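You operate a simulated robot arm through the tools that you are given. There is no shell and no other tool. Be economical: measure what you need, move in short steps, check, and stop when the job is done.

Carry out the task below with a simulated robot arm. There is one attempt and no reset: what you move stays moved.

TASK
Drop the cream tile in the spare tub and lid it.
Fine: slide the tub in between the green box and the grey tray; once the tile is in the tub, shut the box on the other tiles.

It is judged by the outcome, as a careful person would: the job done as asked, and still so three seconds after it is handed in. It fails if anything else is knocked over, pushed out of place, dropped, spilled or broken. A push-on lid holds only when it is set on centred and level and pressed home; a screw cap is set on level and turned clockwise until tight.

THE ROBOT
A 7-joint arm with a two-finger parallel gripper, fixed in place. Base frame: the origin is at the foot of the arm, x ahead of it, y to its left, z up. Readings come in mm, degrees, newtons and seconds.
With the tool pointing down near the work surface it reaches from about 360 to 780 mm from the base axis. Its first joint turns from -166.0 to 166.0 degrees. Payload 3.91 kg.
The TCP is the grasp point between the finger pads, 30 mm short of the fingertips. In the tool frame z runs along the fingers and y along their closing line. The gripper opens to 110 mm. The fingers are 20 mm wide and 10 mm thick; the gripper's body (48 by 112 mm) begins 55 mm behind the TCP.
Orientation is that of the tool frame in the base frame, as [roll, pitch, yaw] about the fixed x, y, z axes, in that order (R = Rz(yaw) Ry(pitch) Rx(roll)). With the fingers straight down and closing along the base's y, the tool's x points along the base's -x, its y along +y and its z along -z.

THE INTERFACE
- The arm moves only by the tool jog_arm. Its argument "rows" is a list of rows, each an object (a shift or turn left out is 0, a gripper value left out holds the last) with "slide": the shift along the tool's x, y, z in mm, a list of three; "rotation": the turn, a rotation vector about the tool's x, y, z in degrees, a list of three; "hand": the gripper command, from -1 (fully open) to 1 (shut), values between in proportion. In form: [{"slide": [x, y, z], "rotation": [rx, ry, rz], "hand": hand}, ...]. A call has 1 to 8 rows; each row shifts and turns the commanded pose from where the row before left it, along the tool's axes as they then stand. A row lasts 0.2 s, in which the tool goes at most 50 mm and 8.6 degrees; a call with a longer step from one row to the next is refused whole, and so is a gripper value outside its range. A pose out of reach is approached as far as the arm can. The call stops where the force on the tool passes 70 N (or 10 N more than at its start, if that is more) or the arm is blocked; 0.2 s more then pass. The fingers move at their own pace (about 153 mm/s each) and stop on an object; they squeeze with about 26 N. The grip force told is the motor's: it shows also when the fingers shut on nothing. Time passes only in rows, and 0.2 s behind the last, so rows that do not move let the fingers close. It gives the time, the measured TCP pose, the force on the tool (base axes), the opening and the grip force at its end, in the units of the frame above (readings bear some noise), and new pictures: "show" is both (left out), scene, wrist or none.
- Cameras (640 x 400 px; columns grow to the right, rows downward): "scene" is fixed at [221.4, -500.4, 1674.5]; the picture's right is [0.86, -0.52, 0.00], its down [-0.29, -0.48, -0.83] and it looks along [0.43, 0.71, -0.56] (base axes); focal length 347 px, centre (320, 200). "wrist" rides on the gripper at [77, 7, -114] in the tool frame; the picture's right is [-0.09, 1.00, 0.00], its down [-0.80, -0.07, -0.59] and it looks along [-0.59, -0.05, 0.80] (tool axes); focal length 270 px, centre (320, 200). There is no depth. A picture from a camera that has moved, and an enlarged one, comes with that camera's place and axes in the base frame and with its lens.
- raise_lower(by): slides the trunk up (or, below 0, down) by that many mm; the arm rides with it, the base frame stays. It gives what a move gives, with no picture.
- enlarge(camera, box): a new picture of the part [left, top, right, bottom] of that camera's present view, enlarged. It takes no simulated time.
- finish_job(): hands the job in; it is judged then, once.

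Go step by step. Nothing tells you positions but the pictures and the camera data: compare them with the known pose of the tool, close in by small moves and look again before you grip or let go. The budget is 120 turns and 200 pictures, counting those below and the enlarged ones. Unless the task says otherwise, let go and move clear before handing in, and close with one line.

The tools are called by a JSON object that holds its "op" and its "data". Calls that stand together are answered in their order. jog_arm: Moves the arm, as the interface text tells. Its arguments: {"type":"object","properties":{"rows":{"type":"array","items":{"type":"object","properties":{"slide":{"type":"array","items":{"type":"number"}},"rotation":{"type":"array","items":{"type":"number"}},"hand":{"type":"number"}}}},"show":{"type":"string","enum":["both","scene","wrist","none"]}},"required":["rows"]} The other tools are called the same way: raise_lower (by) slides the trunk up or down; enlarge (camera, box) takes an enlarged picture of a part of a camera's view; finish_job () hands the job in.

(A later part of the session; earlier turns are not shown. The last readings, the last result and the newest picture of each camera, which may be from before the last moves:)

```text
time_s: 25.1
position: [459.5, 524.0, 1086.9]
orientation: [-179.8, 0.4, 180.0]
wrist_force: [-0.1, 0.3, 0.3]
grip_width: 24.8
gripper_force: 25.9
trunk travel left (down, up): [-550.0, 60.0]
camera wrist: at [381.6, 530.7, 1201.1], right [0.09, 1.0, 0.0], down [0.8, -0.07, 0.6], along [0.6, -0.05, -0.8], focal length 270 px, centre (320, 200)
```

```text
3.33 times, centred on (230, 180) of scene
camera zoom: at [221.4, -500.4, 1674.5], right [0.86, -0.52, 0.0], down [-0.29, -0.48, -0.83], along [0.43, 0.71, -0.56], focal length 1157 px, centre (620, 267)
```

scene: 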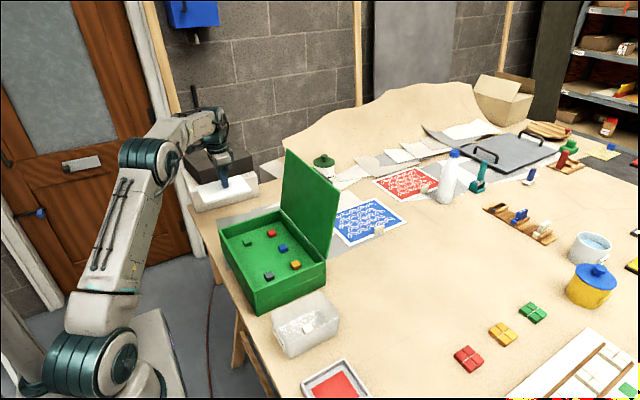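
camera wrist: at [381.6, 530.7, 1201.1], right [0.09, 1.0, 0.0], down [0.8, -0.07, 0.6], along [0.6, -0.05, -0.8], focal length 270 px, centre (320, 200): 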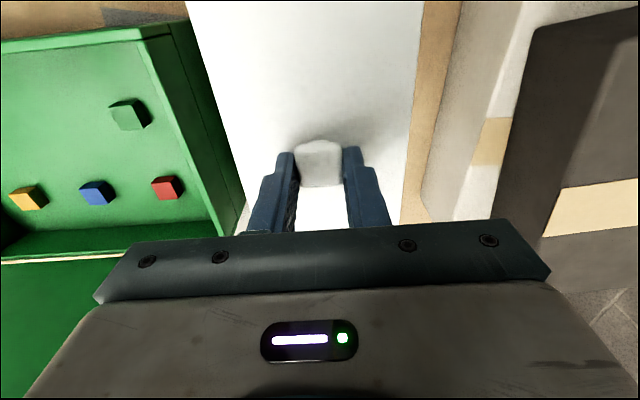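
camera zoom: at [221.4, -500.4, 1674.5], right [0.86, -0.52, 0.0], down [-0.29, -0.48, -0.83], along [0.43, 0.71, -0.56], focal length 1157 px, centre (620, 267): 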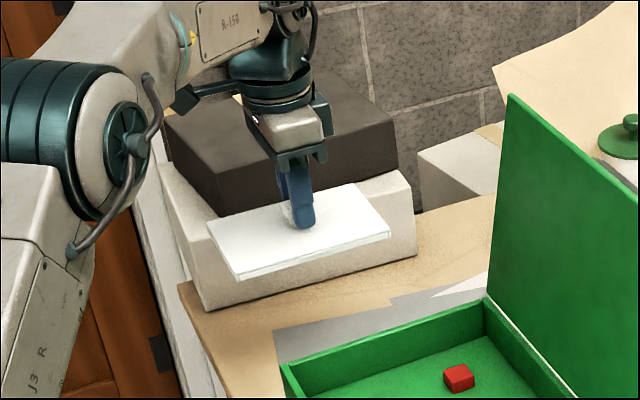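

The lid hangs level. I'll carry it over the box to a point above the tub, with the target TCP near (482, -5).

{"op": "jog_arm", "data": {"rows": [{"slide": [-2, -30, 0]}, {"slide": [-2, -46, 0]}, {"slide": [-2, -46, 0]}, {"slide": [-2, -46, 0]}, {"slide": [-2, -46, 0]}, {"slide": [-2, -46, 0]}, {"slide": [-2, -46, 0]}, {"slide": [-2, -46, 0]}], "show": "none"}}

{"op": "jog_arm", "data": {"rows": [{"slide": [-2, -46, 0]}, {"slide": [-2, -46, 0]}, {"slide": [-2, -46, 0]}, {"slide": [-0.5, -39, 0]}, {"slide": [0, 0, 30]}, {"slide": [0, 0, 25]}, {}]}}

{"op": "enlarge", "data": {"camera": "scene", "box": [240, 240, 400, 380]}}

```text
time_s: 26.9
position: [472.2, 171.6, 1087.8]
orientation: [-180.0, 0.3, 179.9]
wrist_force: [0.6, -1.0, -0.6]
grip_width: 24.9
gripper_force: 25.8
trunk travel left (down, up): [-550.0, 60.0]
```

```text
time_s: 28.4
position: [479.4, -5.7, 1030.8]
orientation: [179.9, 0.3, 179.8]
wrist_force: [0.0, -0.1, -1.2]
grip_width: 25.0
gripper_force: 25.7
trunk travel left (down, up): [-550.0, 60.0]
camera wrist: at [402.9, 0.7, 1145.6], right [0.09, 1.0, 0.0], down [0.8, -0.07, 0.6], along [0.6, -0.05, -0.8], focal length 270 px, centre (320, 200)
```

scene: 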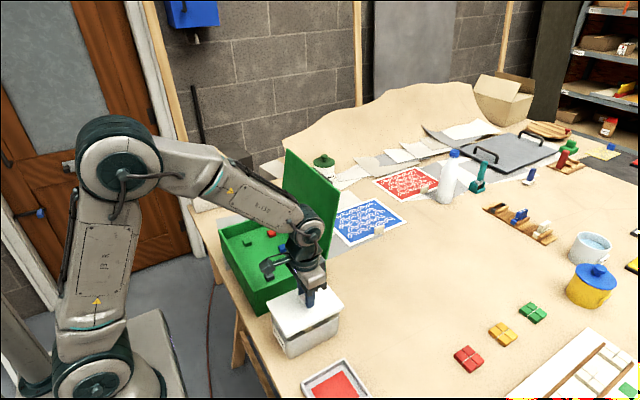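
wrist: 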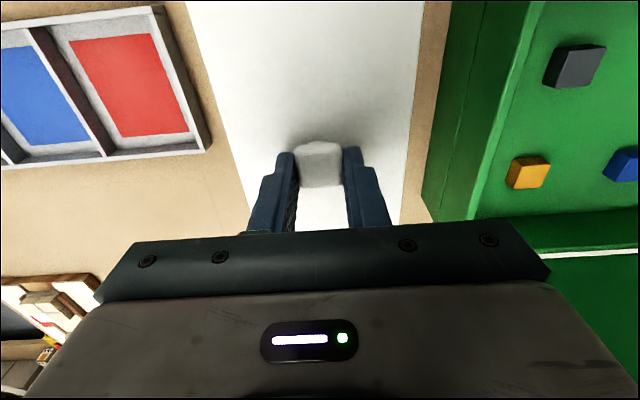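

```text
2.86 times, centred on (320, 310) of scene
camera zoom: at [221.4, -500.4, 1674.5], right [0.86, -0.52, 0.0], down [-0.29, -0.48, -0.83], along [0.43, 0.71, -0.56], focal length 992 px, centre (320, -114)
```

zoom: 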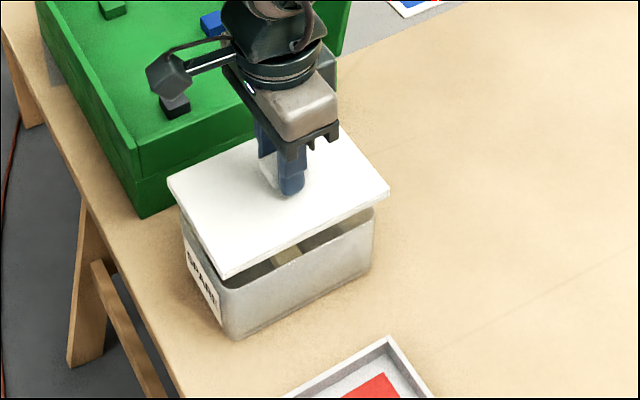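

The lid is over the tub and offset by only a millimetre or two. I'll enlarge both views to compare yaw and centring.

{"op": "enlarge", "data": {"camera": "scene", "box": [262, 280, 352, 360]}}

{"op": "enlarge", "data": {"camera": "wrist", "box": [170, 0, 440, 235]}}

```text
5.00 times, centred on (307, 320) of scene
camera zoom: at [221.4, -500.4, 1674.5], right [0.86, -0.52, 0.0], down [-0.29, -0.48, -0.83], along [0.43, 0.71, -0.56], focal length 1736 px, centre (385, -400)
```

zoom: 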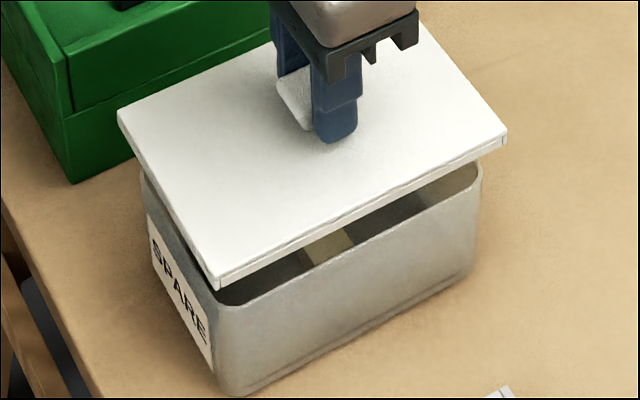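

```text
1.70 times, centred on (305, 118) of wrist
camera zoom: at [402.9, 0.7, 1145.6], right [0.09, 1.0, 0.0], down [0.8, -0.07, 0.6], along [0.6, -0.05, -0.8], focal length 460 px, centre (346, 340)
```

zoom: 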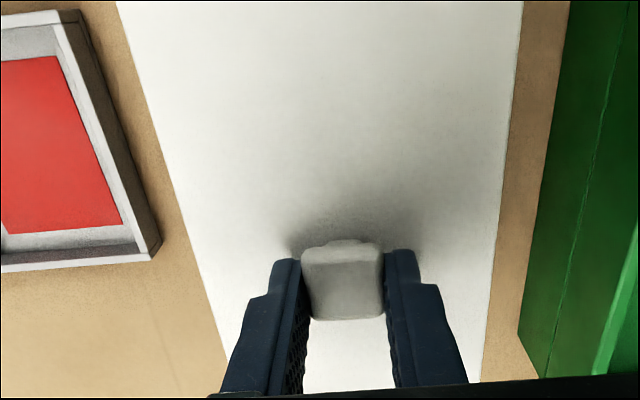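

The yaw matches within about a degree. I'll nudge +1.5 mm in y and lower to just above the rim to check again.

{"op": "jog_arm", "data": {"rows": [{"slide": [0, 1.5, 15]}, {"slide": [0, 0, 13]}, {}], "show": "wrist"}}

{"op": "enlarge", "data": {"camera": "scene", "box": [262, 280, 352, 360]}}

```text
time_s: 29.2
position: [479.3, -3.3, 1004.2]
orientation: [180.0, 0.3, 179.9]
wrist_force: [0.4, 0.0, -0.3]
grip_width: 24.7
gripper_force: 26.0
trunk travel left (down, up): [-550.0, 60.0]
camera wrist: at [403.1, 3.0, 1117.6], right [0.09, 1.0, 0.0], down [0.8, -0.07, 0.6], along [0.6, -0.05, -0.8], focal length 270 px, centre (320, 200)
```

wrist: 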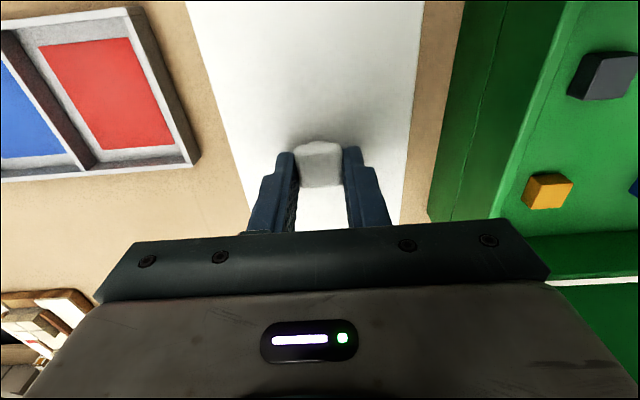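

```text
5.00 times, centred on (307, 320) of scene
camera zoom: at [221.4, -500.4, 1674.5], right [0.86, -0.52, 0.0], down [-0.29, -0.48, -0.83], along [0.43, 0.71, -0.56], focal length 1736 px, centre (385, -400)
```

zoom: 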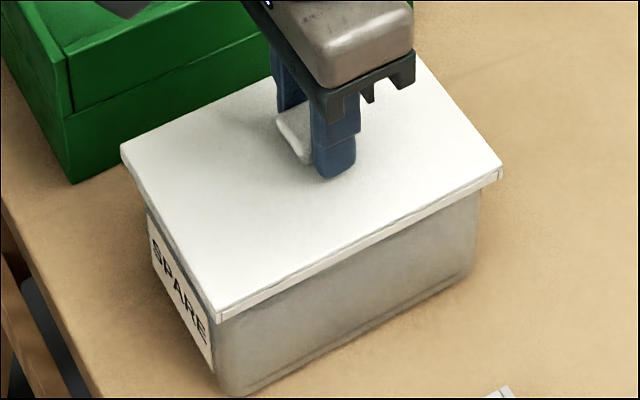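

Overhangs look even. I'll shift +1.5 mm in x and lower in small steps until contact.

{"op": "jog_arm", "data": {"rows": [{"slide": [-1.5, 0.3, 4]}, {"slide": [0, 0, 4]}, {"slide": [0, 0, 3]}, {}], "show": "none"}}

{"op": "enlarge", "data": {"camera": "scene", "box": [262, 280, 352, 360]}}

```text
time_s: 30.2
position: [481.0, -3.2, 994.8]
orientation: [-179.9, 0.7, 179.9]
wrist_force: [3.1, 1.6, 42.5]
grip_width: 24.6
gripper_force: 26.3
trunk travel left (down, up): [-550.0, 60.0]
```

```text
5.00 times, centred on (307, 320) of scene
camera zoom: at [221.4, -500.4, 1674.5], right [0.86, -0.52, 0.0], down [-0.29, -0.48, -0.83], along [0.43, 0.71, -0.56], focal length 1736 px, centre (385, -400)
```

zoom: 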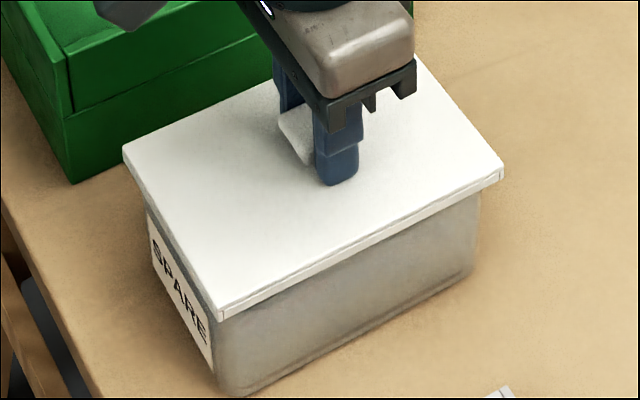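

The lid touches the rim with 42 N on it and hasn't dropped yet. I'll press further in small steps.

{"op": "jog_arm", "data": {"rows": [{"slide": [0, 0, 1.5]}, {"slide": [0, 0, 1.5]}, {"slide": [0, 0, 1.5]}, {"slide": [0, 0, 1.5]}, {}], "show": "none"}}

{"op": "enlarge", "data": {"camera": "scene", "box": [262, 280, 352, 360]}}

```text
time_s: 31.4
position: [479.3, -3.0, 989.9]
orientation: [180.0, 0.7, 179.8]
wrist_force: [-5.0, -2.5, 54.1]
grip_width: 24.4
gripper_force: 26.0
trunk travel left (down, up): [-550.0, 60.0]
```

```text
5.00 times, centred on (307, 320) of scene
camera zoom: at [221.4, -500.4, 1674.5], right [0.86, -0.52, 0.0], down [-0.29, -0.48, -0.83], along [0.43, 0.71, -0.56], focal length 1736 px, centre (385, -400)
```

zoom: 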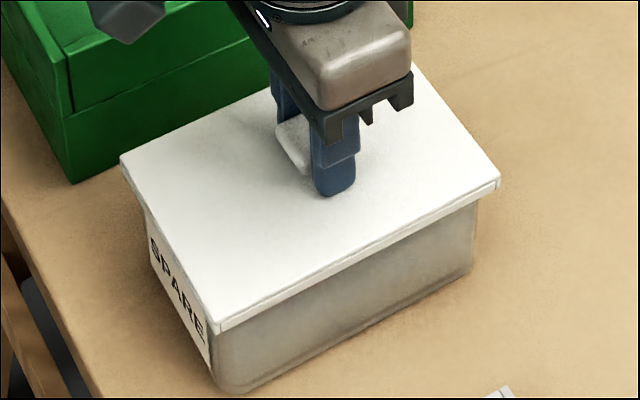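

It dropped about 5 mm, so it is going on. I'll keep pressing.

{"op": "jog_arm", "data": {"rows": [{"slide": [0, 0, 1.5]}, {"slide": [0, 0, 1.5]}, {"slide": [0, 0, 1.5]}, {"slide": [0, 0, 1.5]}, {}], "show": "none"}}

{"op": "enlarge", "data": {"camera": "scene", "box": [262, 280, 352, 360]}}

```text
time_s: 32.0
position: [480.7, -3.7, 989.1]
orientation: [180.0, 1.0, 179.9]
wrist_force: [-8.2, -0.9, 37.4]
grip_width: 25.1
gripper_force: 26.1
trunk travel left (down, up): [-550.0, 60.0]
stopped in row 2: the force on the tool passed its limit (the readings are from after the stop); the commanded pose is now the measured one
```

```text
5.00 times, centred on (307, 320) of scene
camera zoom: at [221.4, -500.4, 1674.5], right [0.86, -0.52, 0.0], down [-0.29, -0.48, -0.83], along [0.43, 0.71, -0.56], focal length 1736 px, centre (385, -400)
```

zoom: 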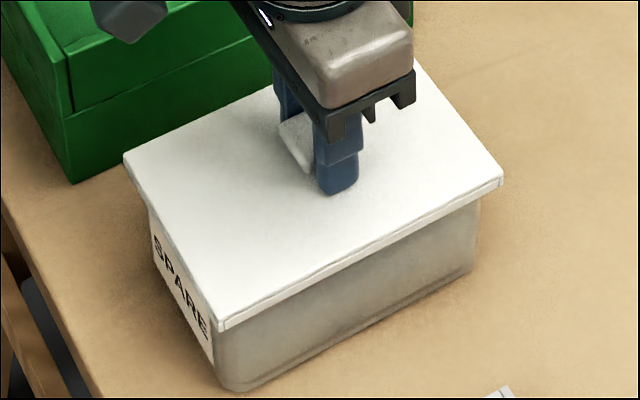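

It reached a hard stop above 70 N at z ≈ 989, so it is probably home. I'll release, rise a little and inspect it.

{"op": "jog_arm", "data": {"rows": [{"slide": [0, 0, -1], "hand": 0.2}, {}, {"slide": [0, 0, -30]}, {"slide": [0, 0, -40]}, {"slide": [0, 0, -40]}, {"hand": 1}, {}]}}

{"op": "enlarge", "data": {"camera": "scene", "box": [262, 280, 352, 360]}}

{"op": "enlarge", "data": {"camera": "wrist", "box": [150, 0, 450, 235]}}

```text
time_s: 33.6
position: [481.4, -3.2, 1098.0]
orientation: [-179.9, 0.6, 179.9]
wrist_force: [0.1, 0.6, 0.1]
grip_width: 0.2
gripper_force: 25.9
trunk travel left (down, up): [-550.0, 60.0]
camera wrist: at [404.1, 2.5, 1211.4], right [0.09, 1.0, 0.0], down [0.79, -0.07, 0.6], along [0.6, -0.05, -0.8], focal length 270 px, centre (320, 200)
```

scene: 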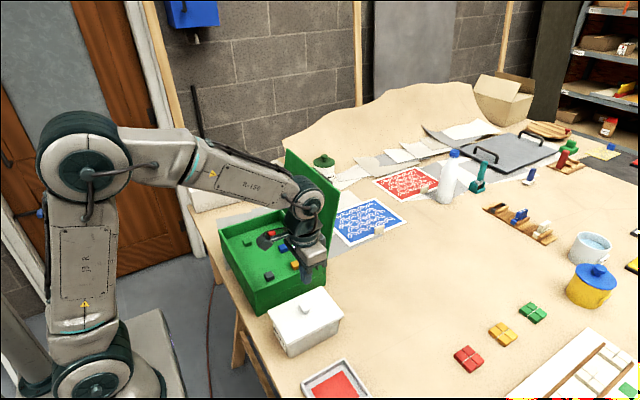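
wrist: 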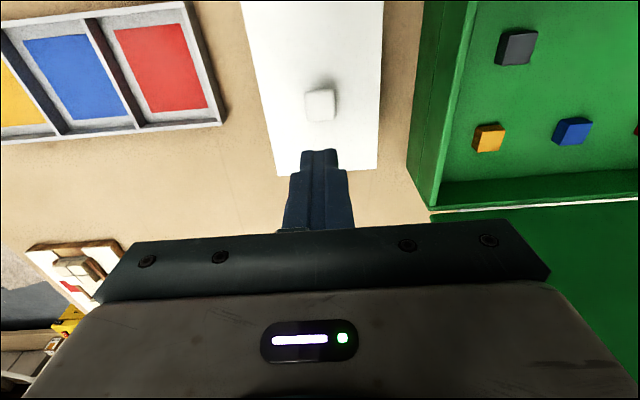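

```text
5.00 times, centred on (307, 320) of scene
camera zoom: at [221.4, -500.4, 1674.5], right [0.86, -0.52, 0.0], down [-0.29, -0.48, -0.83], along [0.43, 0.71, -0.56], focal length 1736 px, centre (385, -400)
```

zoom: 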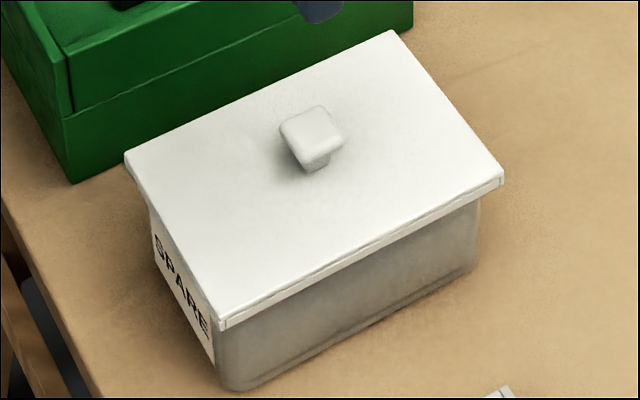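

```text
1.70 times, centred on (300, 118) of wrist
camera zoom: at [404.1, 2.5, 1211.4], right [0.09, 1.0, 0.0], down [0.79, -0.07, 0.6], along [0.6, -0.05, -0.8], focal length 460 px, centre (354, 340)
```

zoom: 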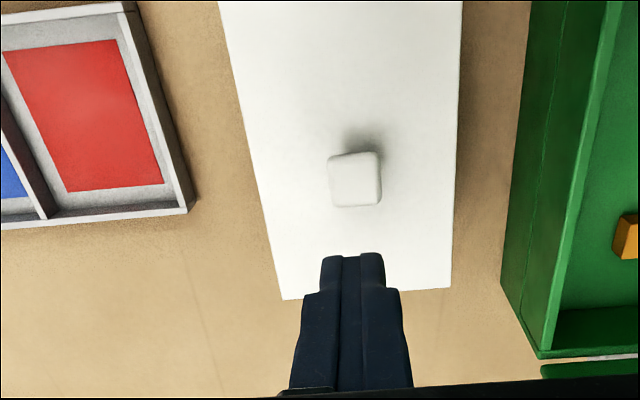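

The lid corners form a level rectangle centred on the tub. I'll give it a confirming press with the closed fingers on top of the knob.

{"op": "jog_arm", "data": {"rows": [{"slide": [1, 0, 40]}, {"slide": [0, 0, 35]}, {"slide": [0, 0, 8]}, {"slide": [0, 0, 4]}, {"slide": [0, 0, 3]}, {"slide": [0, 0, 3]}, {"slide": [0, 0, 3]}, {"slide": [0, 0, 3]}], "show": "none"}}

```text
time_s: 35.0
position: [483.6, -3.8, 1015.2]
orientation: [-179.9, 1.7, 180.0]
wrist_force: [-6.0, -0.2, 35.6]
grip_width: 0.0
gripper_force: 25.9
trunk travel left (down, up): [-550.0, 60.0]
stopped in row 6: the force on the tool passed its limit (the readings are from after the stop); the commanded pose is now the measured one
```

{"op": "jog_arm", "data": {"rows": [{"slide": [0, 0, -10]}, {"slide": [0, 0, -40]}, {"slide": [0, 0, -40]}, {"slide": [0, 0, -40]}, {"slide": [0, 0, -40]}, {"slide": [0, 0, -40]}, {}]}}

{"op": "enlarge", "data": {"camera": "scene", "box": [262, 280, 352, 360]}}

{"op": "enlarge", "data": {"camera": "scene", "box": [200, 130, 370, 320]}}

```text
time_s: 36.5
position: [480.8, -1.9, 1221.3]
orientation: [-179.9, 1.3, 179.9]
wrist_force: [0.6, 0.6, -0.2]
grip_width: 0.0
gripper_force: 25.9
trunk travel left (down, up): [-550.0, 60.0]
camera wrist: at [401.8, 3.1, 1334.4], right [0.09, 1.0, 0.0], down [0.79, -0.07, 0.61], along [0.61, -0.05, -0.79], focal length 270 px, centre (320, 200)
```

scene: 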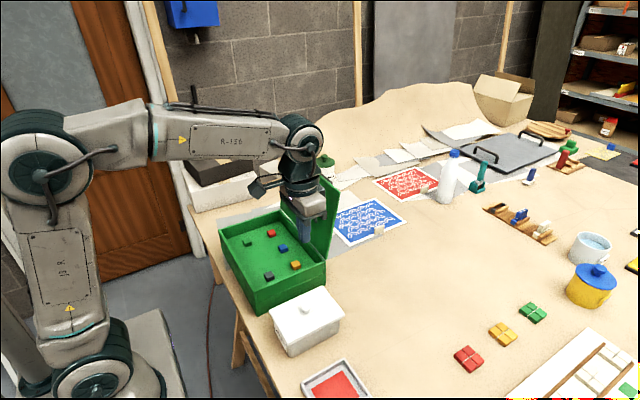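
wrist: 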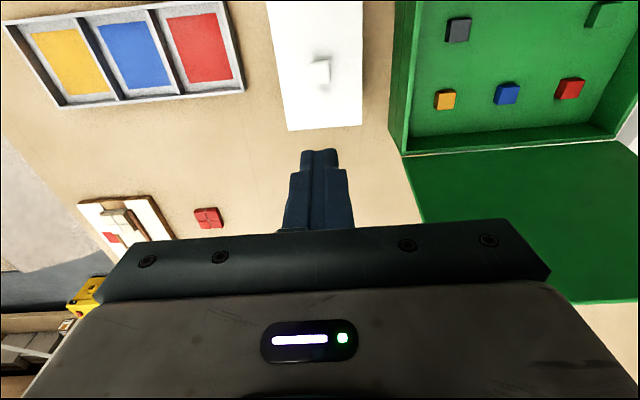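

```text
5.00 times, centred on (307, 320) of scene
camera zoom: at [221.4, -500.4, 1674.5], right [0.86, -0.52, 0.0], down [-0.29, -0.48, -0.83], along [0.43, 0.71, -0.56], focal length 1736 px, centre (385, -400)
```

zoom: 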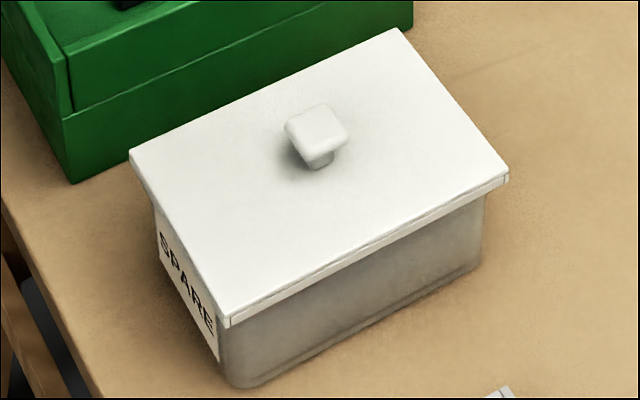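

```text
2.11 times, centred on (285, 225) of scene
camera zoom: at [221.4, -500.4, 1674.5], right [0.86, -0.52, 0.0], down [-0.29, -0.48, -0.83], along [0.43, 0.71, -0.56], focal length 731 px, centre (394, 147)
```

zoom: 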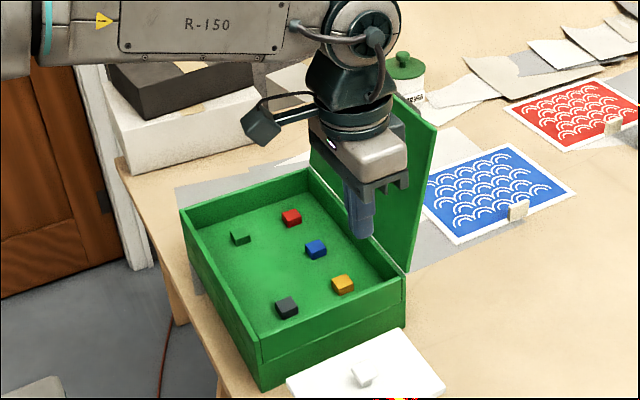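

The lid is flush and level. The box's own lid leans back about 10°, with its free edge near (650, y 110-415, z ≈ 1195). I'll turn the gripper 90° so its fingers can straddle that edge and guide it shut gently.

{"op": "jog_arm", "data": {"rows": [{"slide": [0, 0, -20], "rotation": [0, 0, 8.2], "hand": 0.1}, {"slide": [0, 0, -20], "rotation": [0, 0, 8.2]}, {"slide": [0, 0, -20], "rotation": [0, 0, 8.2]}, {"slide": [0, 0, -20], "rotation": [0, 0, 8.2]}, {"rotation": [0, 0, 8.2]}, {"rotation": [0, 0, 8.2]}, {"rotation": [0, 0, 8.2]}, {"rotation": [0, 0, 8.2]}], "show": "none"}}

{"op": "jog_arm", "data": {"rows": [{"rotation": [0, 0, 8.2]}, {"rotation": [0, 0, 8.2]}, {"rotation": [0, 0, 8.0]}, {}]}}

```text
time_s: 38.4
position: [478.6, -3.6, 1299.1]
orientation: [178.8, 0.6, 114.1]
wrist_force: [-0.2, 0.8, 0.2]
grip_width: 49.7
gripper_force: 0.0
trunk travel left (down, up): [-550.0, 60.0]
```

```text
time_s: 39.4
position: [479.1, -3.0, 1300.4]
orientation: [178.8, 0.1, 89.7]
wrist_force: [-0.1, -0.2, -0.3]
grip_width: 49.9
gripper_force: 0.1
trunk travel left (down, up): [-550.0, 60.0]
camera wrist: at [484.2, 73.3, 1415.3], right [1.0, -0.09, 0.02], down [-0.09, -0.8, 0.59], along [-0.04, -0.59, -0.8], focal length 270 px, centre (320, 200)
```

scene: 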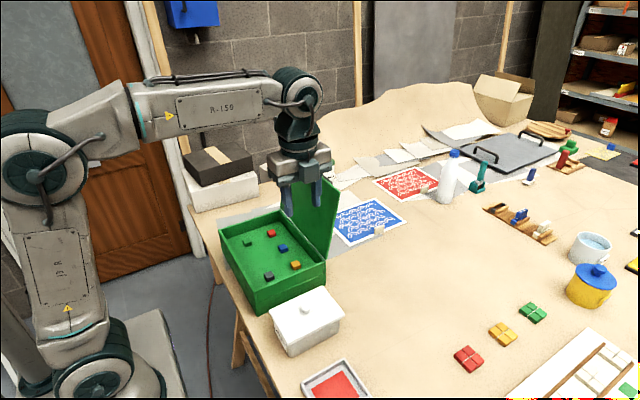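
wrist: 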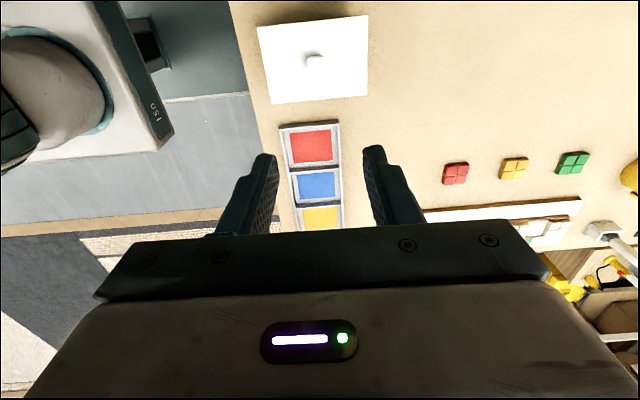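

The tool's x now points along +y and its y along +x. I'll move above the lid's top edge, to about (648, 262, 1290).

{"op": "jog_arm", "data": {"rows": [{"slide": [40, 24, 0]}, {"slide": [40, 24, 0]}, {"slide": [40, 24, 0]}, {"slide": [40, 24, 0]}, {"slide": [40, 24, 0]}, {"slide": [40, 24, 0]}, {"slide": [24, 23, 0]}, {}]}}

{"op": "enlarge", "data": {"camera": "scene", "box": [230, 60, 430, 260]}}

```text
time_s: 41.1
position: [626.6, 247.9, 1296.3]
orientation: [178.8, 0.1, 89.8]
wrist_force: [0.6, 0.4, 0.4]
grip_width: 49.5
gripper_force: 0.0
out of reach, approached as far as the arm can: row 7
trunk travel left (down, up): [-550.0, 60.0]
camera wrist: at [631.5, 323.8, 1412.1], right [1.0, -0.09, 0.02], down [-0.09, -0.8, 0.59], along [-0.04, -0.59, -0.8], focal length 270 px, centre (320, 200)
```

scene: 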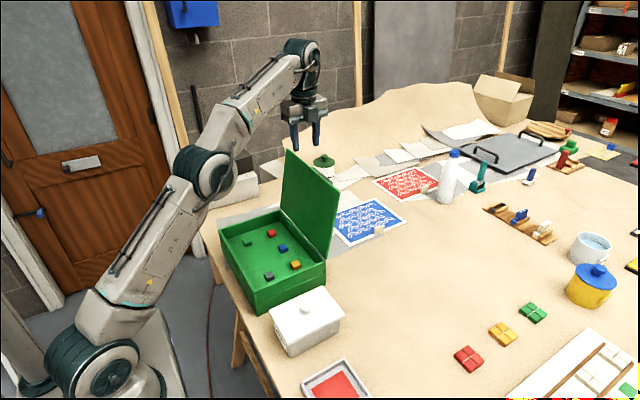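
wrist: 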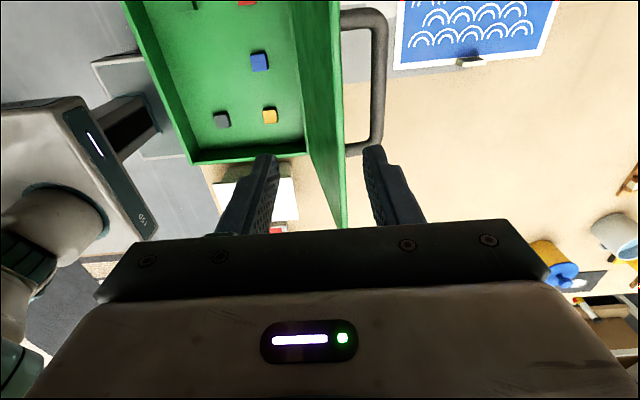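

```text
2.00 times, centred on (330, 160) of scene
camera zoom: at [221.4, -500.4, 1674.5], right [0.86, -0.52, 0.0], down [-0.29, -0.48, -0.83], along [0.43, 0.71, -0.56], focal length 694 px, centre (300, 280)
```

zoom: 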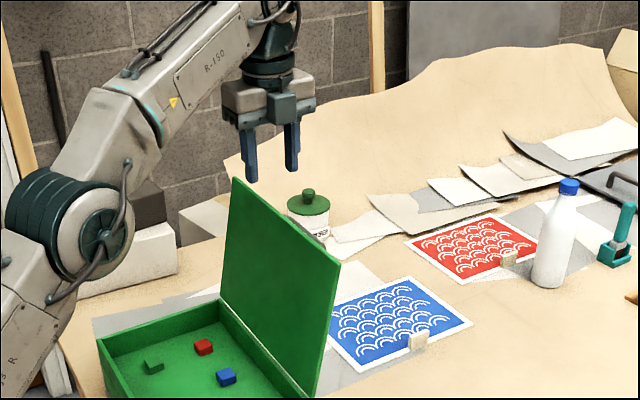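

There's a grey loop behind the lid that I need to identify before bringing a finger down behind it.

{"op": "enlarge", "data": {"camera": "wrist", "box": [200, 0, 440, 235]}}

{"op": "jog_arm", "data": {"rows": [{"slide": [-10, 0, 25]}, {"slide": [0, 10, 20]}, {"slide": [0, 10, 0]}, {}]}}

{"op": "enlarge", "data": {"camera": "scene", "box": [250, 90, 370, 210]}}

```text
1.70 times, centred on (320, 118) of wrist
camera zoom: at [631.5, 323.8, 1412.1], right [1.0, -0.09, 0.02], down [-0.09, -0.8, 0.59], along [-0.04, -0.59, -0.8], focal length 460 px, centre (320, 340)
```

zoom: 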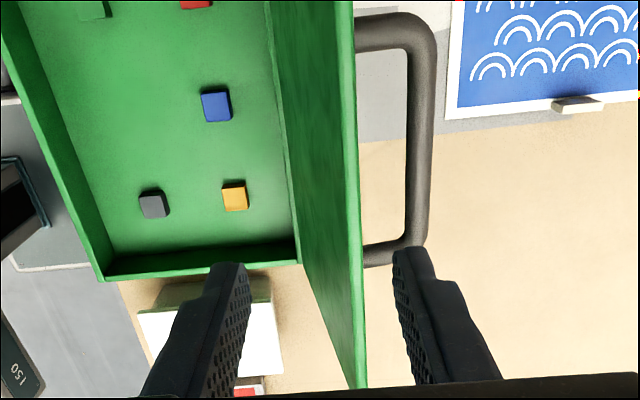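

```text
time_s: 42.1
position: [647.2, 236.1, 1253.0]
orientation: [178.7, 0.1, 89.9]
wrist_force: [0.3, -0.5, 0.8]
grip_width: 49.4
gripper_force: 0.3
trunk travel left (down, up): [-550.0, 60.0]
camera wrist: at [652.2, 312.6, 1367.8], right [1.0, -0.09, 0.02], down [-0.09, -0.8, 0.59], along [-0.03, -0.59, -0.8], focal length 270 px, centre (320, 200)
```

scene: 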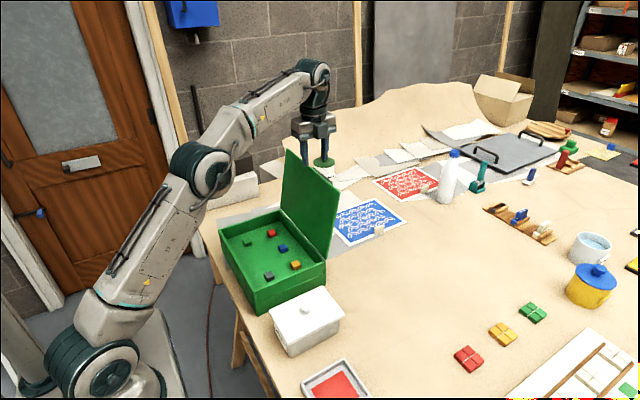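
wrist: 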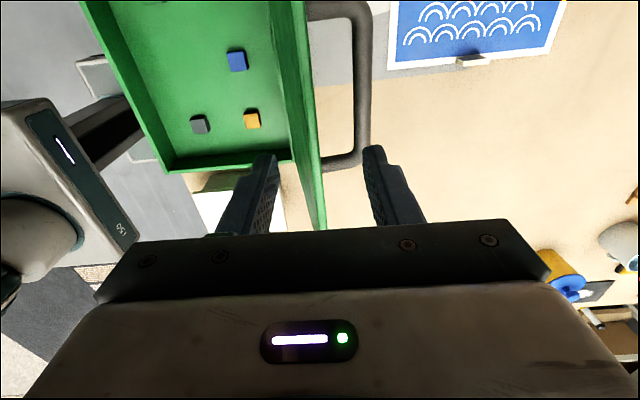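

```text
3.33 times, centred on (310, 150) of scene
camera zoom: at [221.4, -500.4, 1674.5], right [0.86, -0.52, 0.0], down [-0.29, -0.48, -0.83], along [0.43, 0.71, -0.56], focal length 1157 px, centre (353, 367)
```

zoom: 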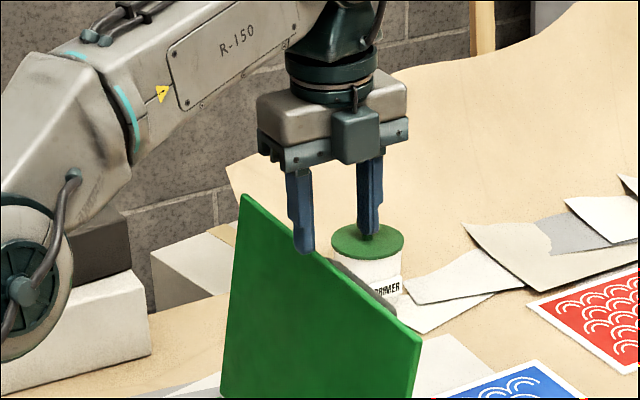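

The loop is a carry handle on the lid's outer face, at roughly y 175-298 and mid-height. I'll work at y ≈ 150 to stay clear of it and bring the fingers down over the lid's edge.

{"op": "jog_arm", "data": {"rows": [{"slide": [-40, 0, 0]}, {"slide": [-46, 0, 0]}, {"slide": [0, 0, 25]}, {}]}}

{"op": "enlarge", "data": {"camera": "scene", "box": [260, 110, 400, 230]}}

{"op": "enlarge", "data": {"camera": "wrist", "box": [200, 0, 440, 235]}}

```text
time_s: 43.1
position: [648.2, 151.2, 1227.6]
orientation: [178.6, -0.1, 89.9]
wrist_force: [-0.6, -0.2, 0.2]
grip_width: 49.6
gripper_force: 0.0
trunk travel left (down, up): [-550.0, 60.0]
camera wrist: at [653.4, 226.5, 1342.6], right [1.0, -0.09, 0.02], down [-0.09, -0.8, 0.59], along [-0.03, -0.59, -0.8], focal length 270 px, centre (320, 200)
```

scene: 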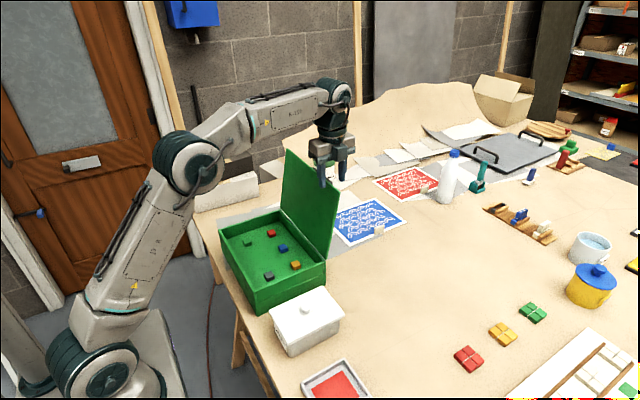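
wrist: 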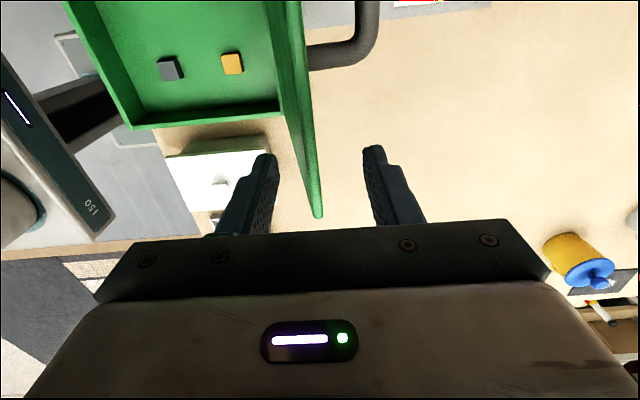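

```text
3.33 times, centred on (330, 170) of scene
camera zoom: at [221.4, -500.4, 1674.5], right [0.86, -0.52, 0.0], down [-0.29, -0.48, -0.83], along [0.43, 0.71, -0.56], focal length 1157 px, centre (287, 300)
```

zoom: 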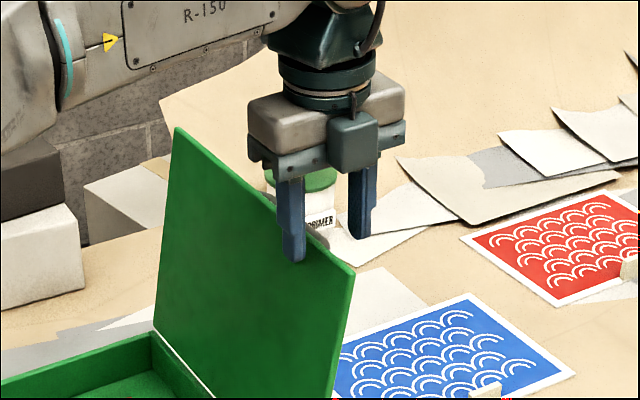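

```text
1.70 times, centred on (320, 118) of wrist
camera zoom: at [653.4, 226.5, 1342.6], right [1.0, -0.09, 0.02], down [-0.09, -0.8, 0.59], along [-0.03, -0.59, -0.8], focal length 460 px, centre (320, 340)
```

zoom: 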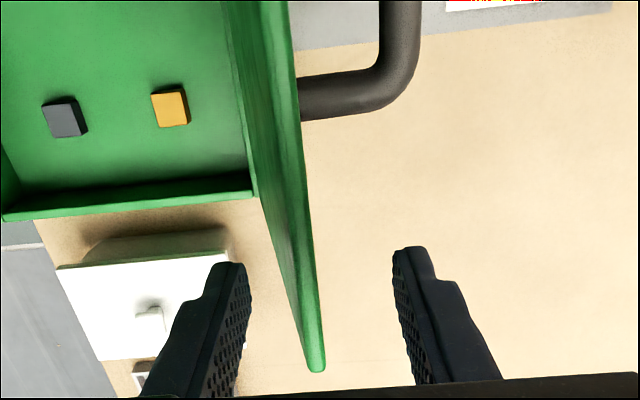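

The edge sits between the fingers. I'll lower about 38 mm so the fingers straddle it.

{"op": "jog_arm", "data": {"rows": [{"slide": [0, -3, 15]}, {"slide": [0, 0, 15]}, {"slide": [0, 0, 8]}, {}], "show": "wrist"}}

{"op": "enlarge", "data": {"camera": "scene", "box": [260, 110, 400, 230]}}

```text
time_s: 44.1
position: [645.4, 150.9, 1189.9]
orientation: [178.6, 0.1, 89.8]
wrist_force: [0.7, 0.2, 0.0]
grip_width: 49.5
gripper_force: 0.2
trunk travel left (down, up): [-550.0, 60.0]
camera wrist: at [651.4, 226.8, 1304.6], right [1.0, -0.09, 0.02], down [-0.09, -0.8, 0.59], along [-0.03, -0.59, -0.8], focal length 270 px, centre (320, 200)
```

wrist: 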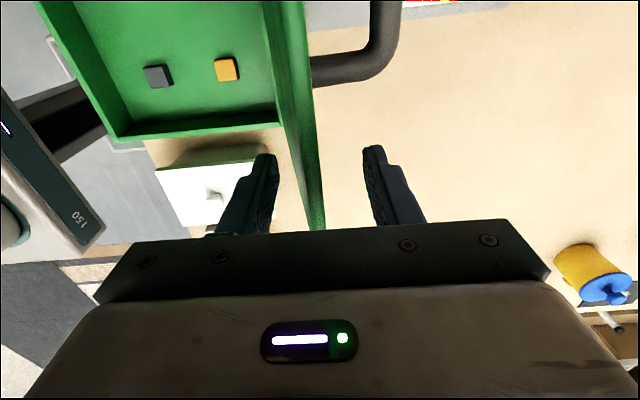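

```text
3.33 times, centred on (330, 170) of scene
camera zoom: at [221.4, -500.4, 1674.5], right [0.86, -0.52, 0.0], down [-0.29, -0.48, -0.83], along [0.43, 0.71, -0.56], focal length 1157 px, centre (287, 300)
```

zoom: 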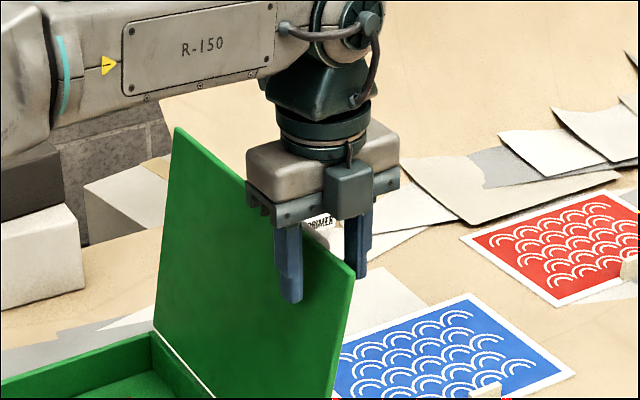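

The fingers straddle the lid edge. I'll draw it forward in small steps towards vertical and watch the force.

{"op": "jog_arm", "data": {"rows": [{"slide": [0, -12, 0]}, {"slide": [0, -12, 0]}, {"slide": [0, -12, 0]}, {"slide": [0, -12, 0]}, {"slide": [0, -12, 0]}, {}], "show": "wrist"}}

{"op": "enlarge", "data": {"camera": "scene", "box": [220, 110, 380, 260]}}

```text
time_s: 45.5
position: [585.7, 152.2, 1189.1]
orientation: [178.7, 0.1, 89.9]
wrist_force: [0.0, -0.1, -0.3]
grip_width: 49.2
gripper_force: 0.2
trunk travel left (down, up): [-550.0, 60.0]
camera wrist: at [591.0, 227.6, 1303.7], right [1.0, -0.09, 0.02], down [-0.09, -0.8, 0.59], along [-0.04, -0.59, -0.8], focal length 270 px, centre (320, 200)
```

wrist: 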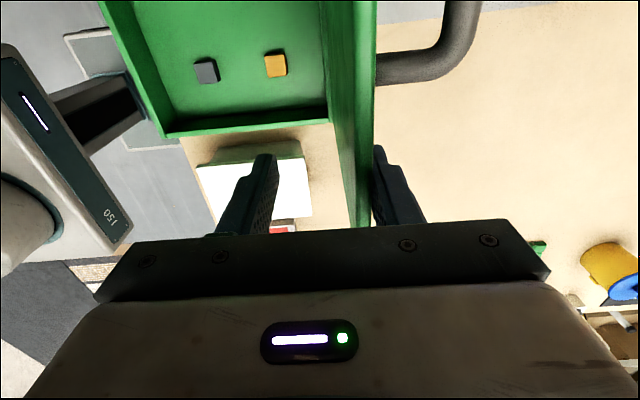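

```text
2.67 times, centred on (300, 185) of scene
camera zoom: at [221.4, -500.4, 1674.5], right [0.86, -0.52, 0.0], down [-0.29, -0.48, -0.83], along [0.43, 0.71, -0.56], focal length 926 px, centre (373, 240)
```

zoom: 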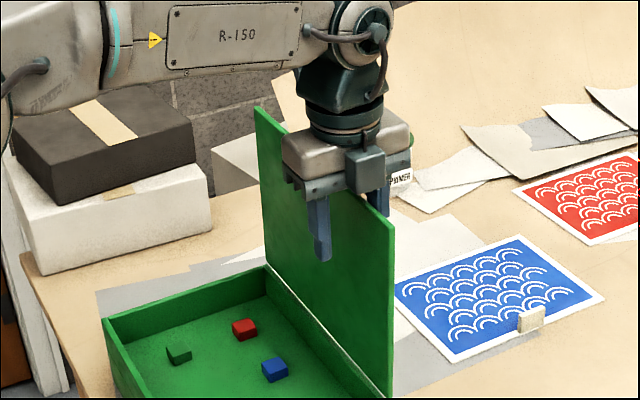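

The lid is following and is almost vertical now. I'll carry on past vertical slowly.

{"op": "jog_arm", "data": {"rows": [{"slide": [0, -10, 0]}, {"slide": [0, -10, 0]}, {"slide": [0, -10, 0]}, {}, {}], "show": "wrist"}}

{"op": "enlarge", "data": {"camera": "scene", "box": [220, 110, 380, 260]}}

```text
time_s: 46.8
position: [555.5, 149.9, 1188.4]
orientation: [178.8, 0.1, 89.9]
wrist_force: [-0.9, 0.1, 0.3]
grip_width: 49.8
gripper_force: 0.1
trunk travel left (down, up): [-550.0, 60.0]
camera wrist: at [560.7, 227.0, 1302.6], right [1.0, -0.09, 0.02], down [-0.09, -0.8, 0.59], along [-0.04, -0.59, -0.8], focal length 270 px, centre (320, 200)
```

wrist: 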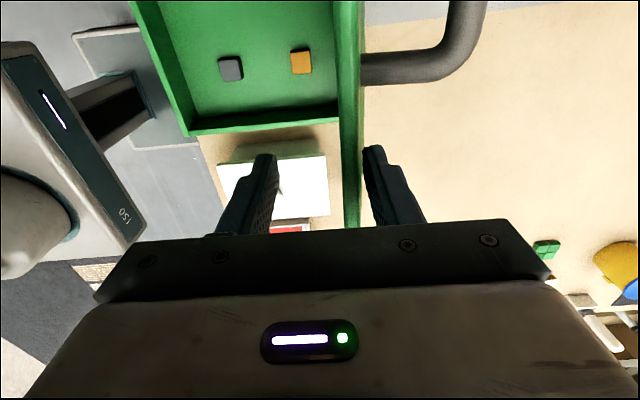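

```text
2.67 times, centred on (300, 185) of scene
camera zoom: at [221.4, -500.4, 1674.5], right [0.86, -0.52, 0.0], down [-0.29, -0.48, -0.83], along [0.43, 0.71, -0.56], focal length 926 px, centre (373, 240)
```

zoom: 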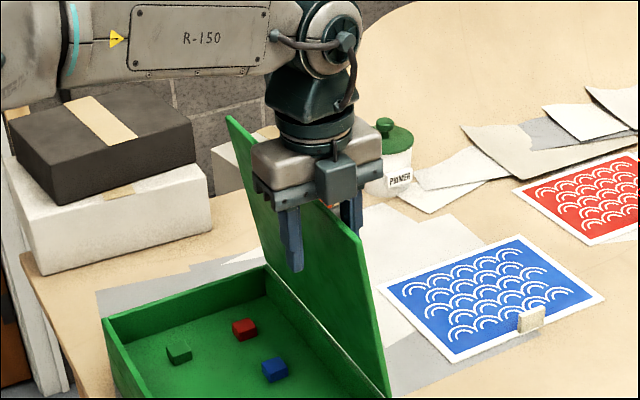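

The hinge is stiff enough that the lid follows without falling. I'll continue along the arc.

{"op": "jog_arm", "data": {"rows": [{"slide": [0, -12, 1]}, {"slide": [0, -12, 3]}, {"slide": [0, -12, 4]}, {"slide": [0, -12, 5]}, {}, {}], "show": "wrist"}}

{"op": "enlarge", "data": {"camera": "scene", "box": [220, 110, 380, 260]}}

```text
time_s: 48.1
position: [506.1, 151.2, 1173.6]
orientation: [178.7, 0.0, 89.9]
wrist_force: [0.3, -0.3, -0.2]
grip_width: 49.3
gripper_force: 0.1
trunk travel left (down, up): [-550.0, 60.0]
camera wrist: at [512.6, 227.2, 1288.7], right [1.0, -0.09, 0.02], down [-0.09, -0.8, 0.59], along [-0.04, -0.59, -0.8], focal length 270 px, centre (320, 200)
```

wrist: 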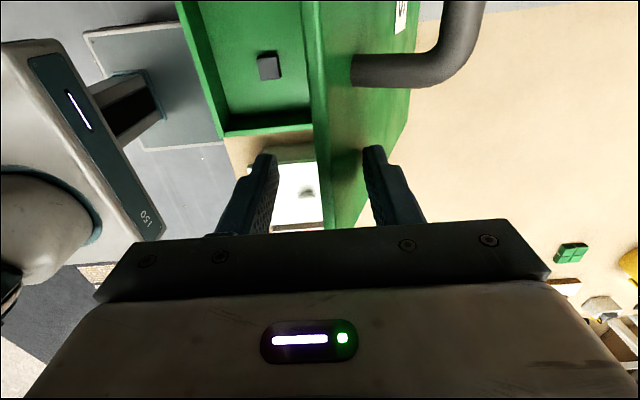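

```text
2.67 times, centred on (300, 185) of scene
camera zoom: at [221.4, -500.4, 1674.5], right [0.86, -0.52, 0.0], down [-0.29, -0.48, -0.83], along [0.43, 0.71, -0.56], focal length 926 px, centre (373, 240)
```

zoom: 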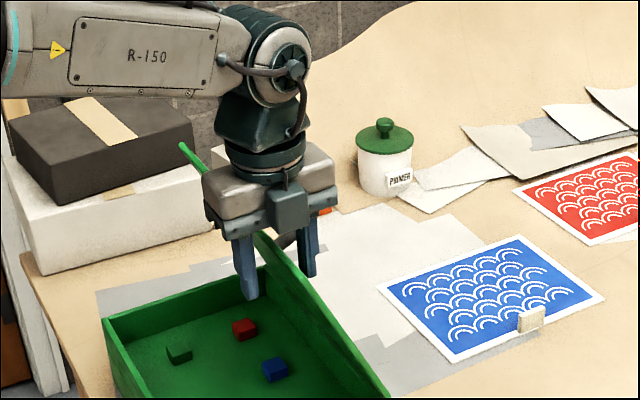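

{"op": "jog_arm", "data": {"rows": [{"slide": [0, -13, 6], "hand": -0.1}, {"slide": [0, -13, 7]}, {"slide": [0, -12, 8]}, {"slide": [0, -12, 8]}, {}, {}], "show": "wrist"}}

{"op": "enlarge", "data": {"camera": "scene", "box": [200, 130, 360, 280]}}

```text
time_s: 49.5
position: [459.7, 149.8, 1143.8]
orientation: [178.7, 0.1, 89.8]
wrist_force: [-0.2, 0.3, -0.2]
grip_width: 60.7
gripper_force: 0.0
trunk travel left (down, up): [-550.0, 60.0]
camera wrist: at [463.7, 227.0, 1258.5], right [1.0, -0.09, 0.02], down [-0.09, -0.8, 0.59], along [-0.04, -0.59, -0.8], focal length 270 px, centre (320, 200)
```

wrist: 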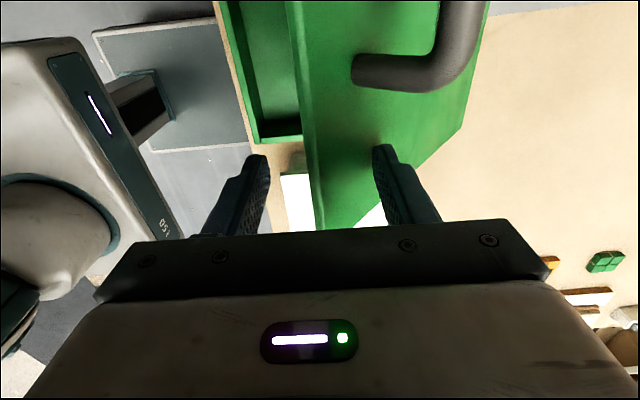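

```text
2.67 times, centred on (280, 205) of scene
camera zoom: at [221.4, -500.4, 1674.5], right [0.86, -0.52, 0.0], down [-0.29, -0.48, -0.83], along [0.43, 0.71, -0.56], focal length 926 px, centre (427, 187)
```

zoom: 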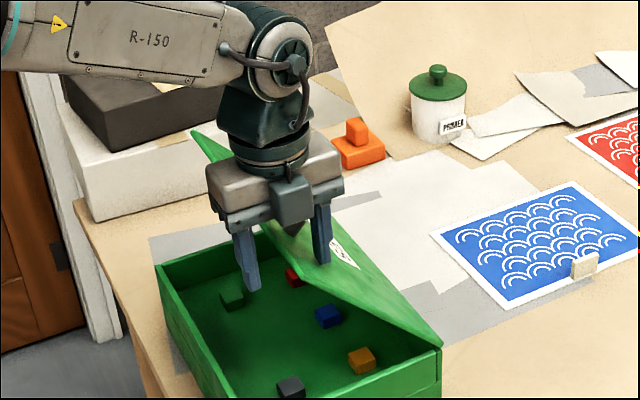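

The lid is about halfway down and held by hinge friction. I'll keep following it, widening the fingers as it flattens.

{"op": "jog_arm", "data": {"rows": [{"slide": [0, -13, 10], "hand": -0.3}, {"slide": [0, -13, 12]}, {"slide": [0, -11, 13]}, {"slide": [0, -9, 13]}, {}, {}], "show": "wrist"}}

{"op": "enlarge", "data": {"camera": "scene", "box": [190, 150, 350, 300]}}

```text
time_s: 51.0
position: [412.3, 149.5, 1094.3]
orientation: [178.5, -0.1, 89.9]
wrist_force: [0.4, -0.1, -0.1]
grip_width: 71.5
gripper_force: 0.0
trunk travel left (down, up): [-550.0, 60.0]
camera wrist: at [418.7, 226.5, 1209.2], right [1.0, -0.09, 0.02], down [-0.09, -0.8, 0.59], along [-0.03, -0.59, -0.8], focal length 270 px, centre (320, 200)
```

wrist: 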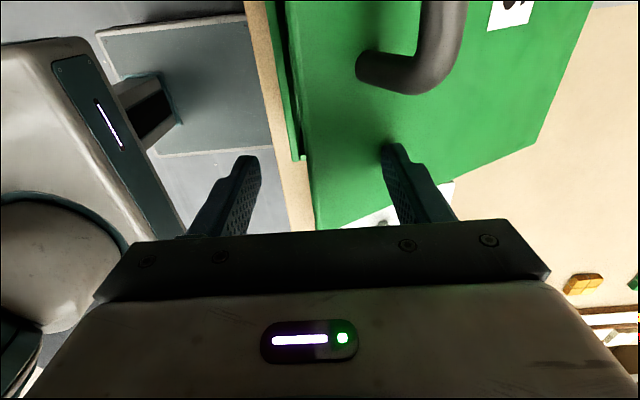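

```text
2.67 times, centred on (270, 225) of scene
camera zoom: at [221.4, -500.4, 1674.5], right [0.86, -0.52, 0.0], down [-0.29, -0.48, -0.83], along [0.43, 0.71, -0.56], focal length 926 px, centre (453, 133)
```

zoom: 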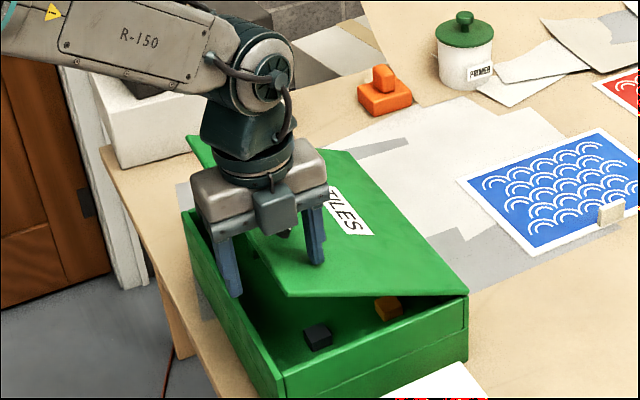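

The hinge friction holds the lid at about 30° without support. I'll lift slightly, close the fingers, and push it gently down from above near its front edge.

{"op": "jog_arm", "data": {"rows": [{"slide": [0, 5, -30]}, {"slide": [0, 10, -10], "hand": 1}, {"slide": [0, 5, 0]}, {}, {}], "show": "none"}}

{"op": "enlarge", "data": {"camera": "scene", "box": [190, 150, 350, 300]}}

```text
time_s: 52.1
position: [431.8, 150.8, 1134.2]
orientation: [178.7, 0.0, 89.9]
wrist_force: [0.1, 0.4, -0.3]
grip_width: 0.1
gripper_force: 26.0
trunk travel left (down, up): [-550.0, 60.0]
```

```text
2.67 times, centred on (270, 225) of scene
camera zoom: at [221.4, -500.4, 1674.5], right [0.86, -0.52, 0.0], down [-0.29, -0.48, -0.83], along [0.43, 0.71, -0.56], focal length 926 px, centre (453, 133)
```

zoom: 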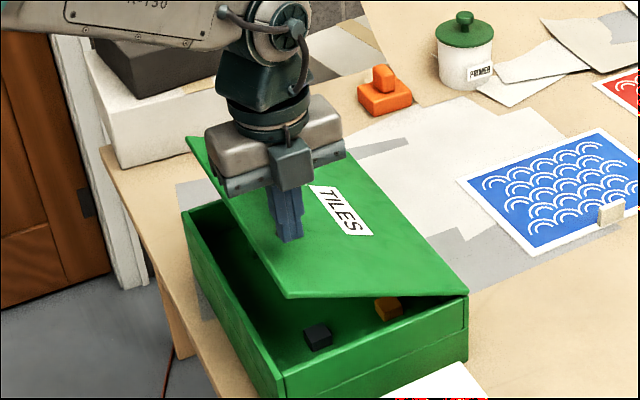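

The lid stays put. Pressing down gently.

{"op": "jog_arm", "data": {"rows": [{"slide": [0, 0, 20]}, {"slide": [0, 0, 18]}, {"slide": [0, 0, 12]}, {"slide": [0, 0, 12]}, {"slide": [0, 0, 12]}, {"slide": [0, 0, 12]}, {"slide": [0, 0, 10]}, {}], "show": "none"}}

{"op": "enlarge", "data": {"camera": "scene", "box": [190, 170, 350, 320]}}

```text
time_s: 54.0
position: [434.6, 150.8, 1039.1]
orientation: [178.7, 0.0, 89.9]
wrist_force: [-0.3, 0.6, 0.5]
grip_width: 0.0
gripper_force: 25.8
trunk travel left (down, up): [-550.0, 60.0]
```

```text
2.67 times, centred on (270, 245) of scene
camera zoom: at [221.4, -500.4, 1674.5], right [0.86, -0.52, 0.0], down [-0.29, -0.48, -0.83], along [0.43, 0.71, -0.56], focal length 926 px, centre (453, 80)
```

zoom: 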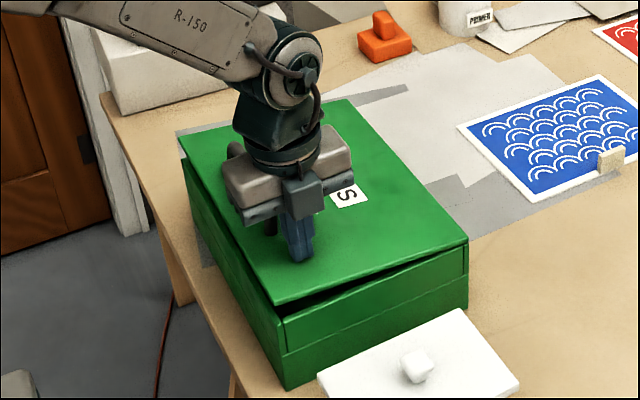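

Nearly shut. I'll continue down in small steps until it seats.

{"op": "jog_arm", "data": {"rows": [{"slide": [0, 0, 8]}, {"slide": [0, 0, 8]}, {"slide": [0, 0, 6]}, {"slide": [0, 0, 5]}, {"slide": [0, 0, 4]}, {"slide": [0, 0, 3]}, {"slide": [0, 0, 3]}, {}], "show": "none"}}

{"op": "enlarge", "data": {"camera": "scene", "box": [190, 170, 350, 320]}}

```text
time_s: 55.1
position: [434.9, 150.7, 1018.9]
orientation: [177.6, -0.4, 89.8]
wrist_force: [-16.3, -6.4, 43.8]
grip_width: 0.0
gripper_force: 26.7
trunk travel left (down, up): [-550.0, 60.0]
stopped in row 5: the force on the tool passed its limit (the readings are from after the stop); the commanded pose is now the measured one
```

```text
2.67 times, centred on (270, 245) of scene
camera zoom: at [221.4, -500.4, 1674.5], right [0.86, -0.52, 0.0], down [-0.29, -0.48, -0.83], along [0.43, 0.71, -0.56], focal length 926 px, centre (453, 80)
```

zoom: 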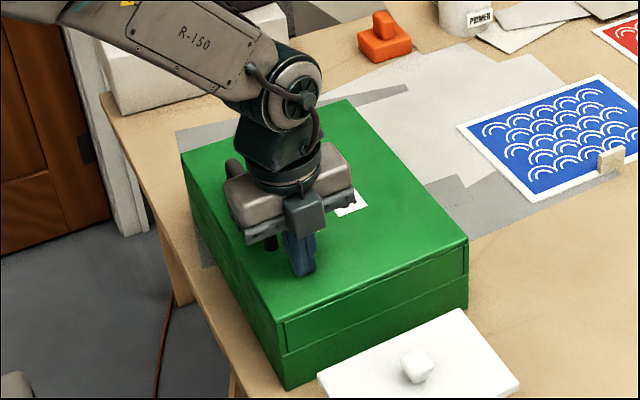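

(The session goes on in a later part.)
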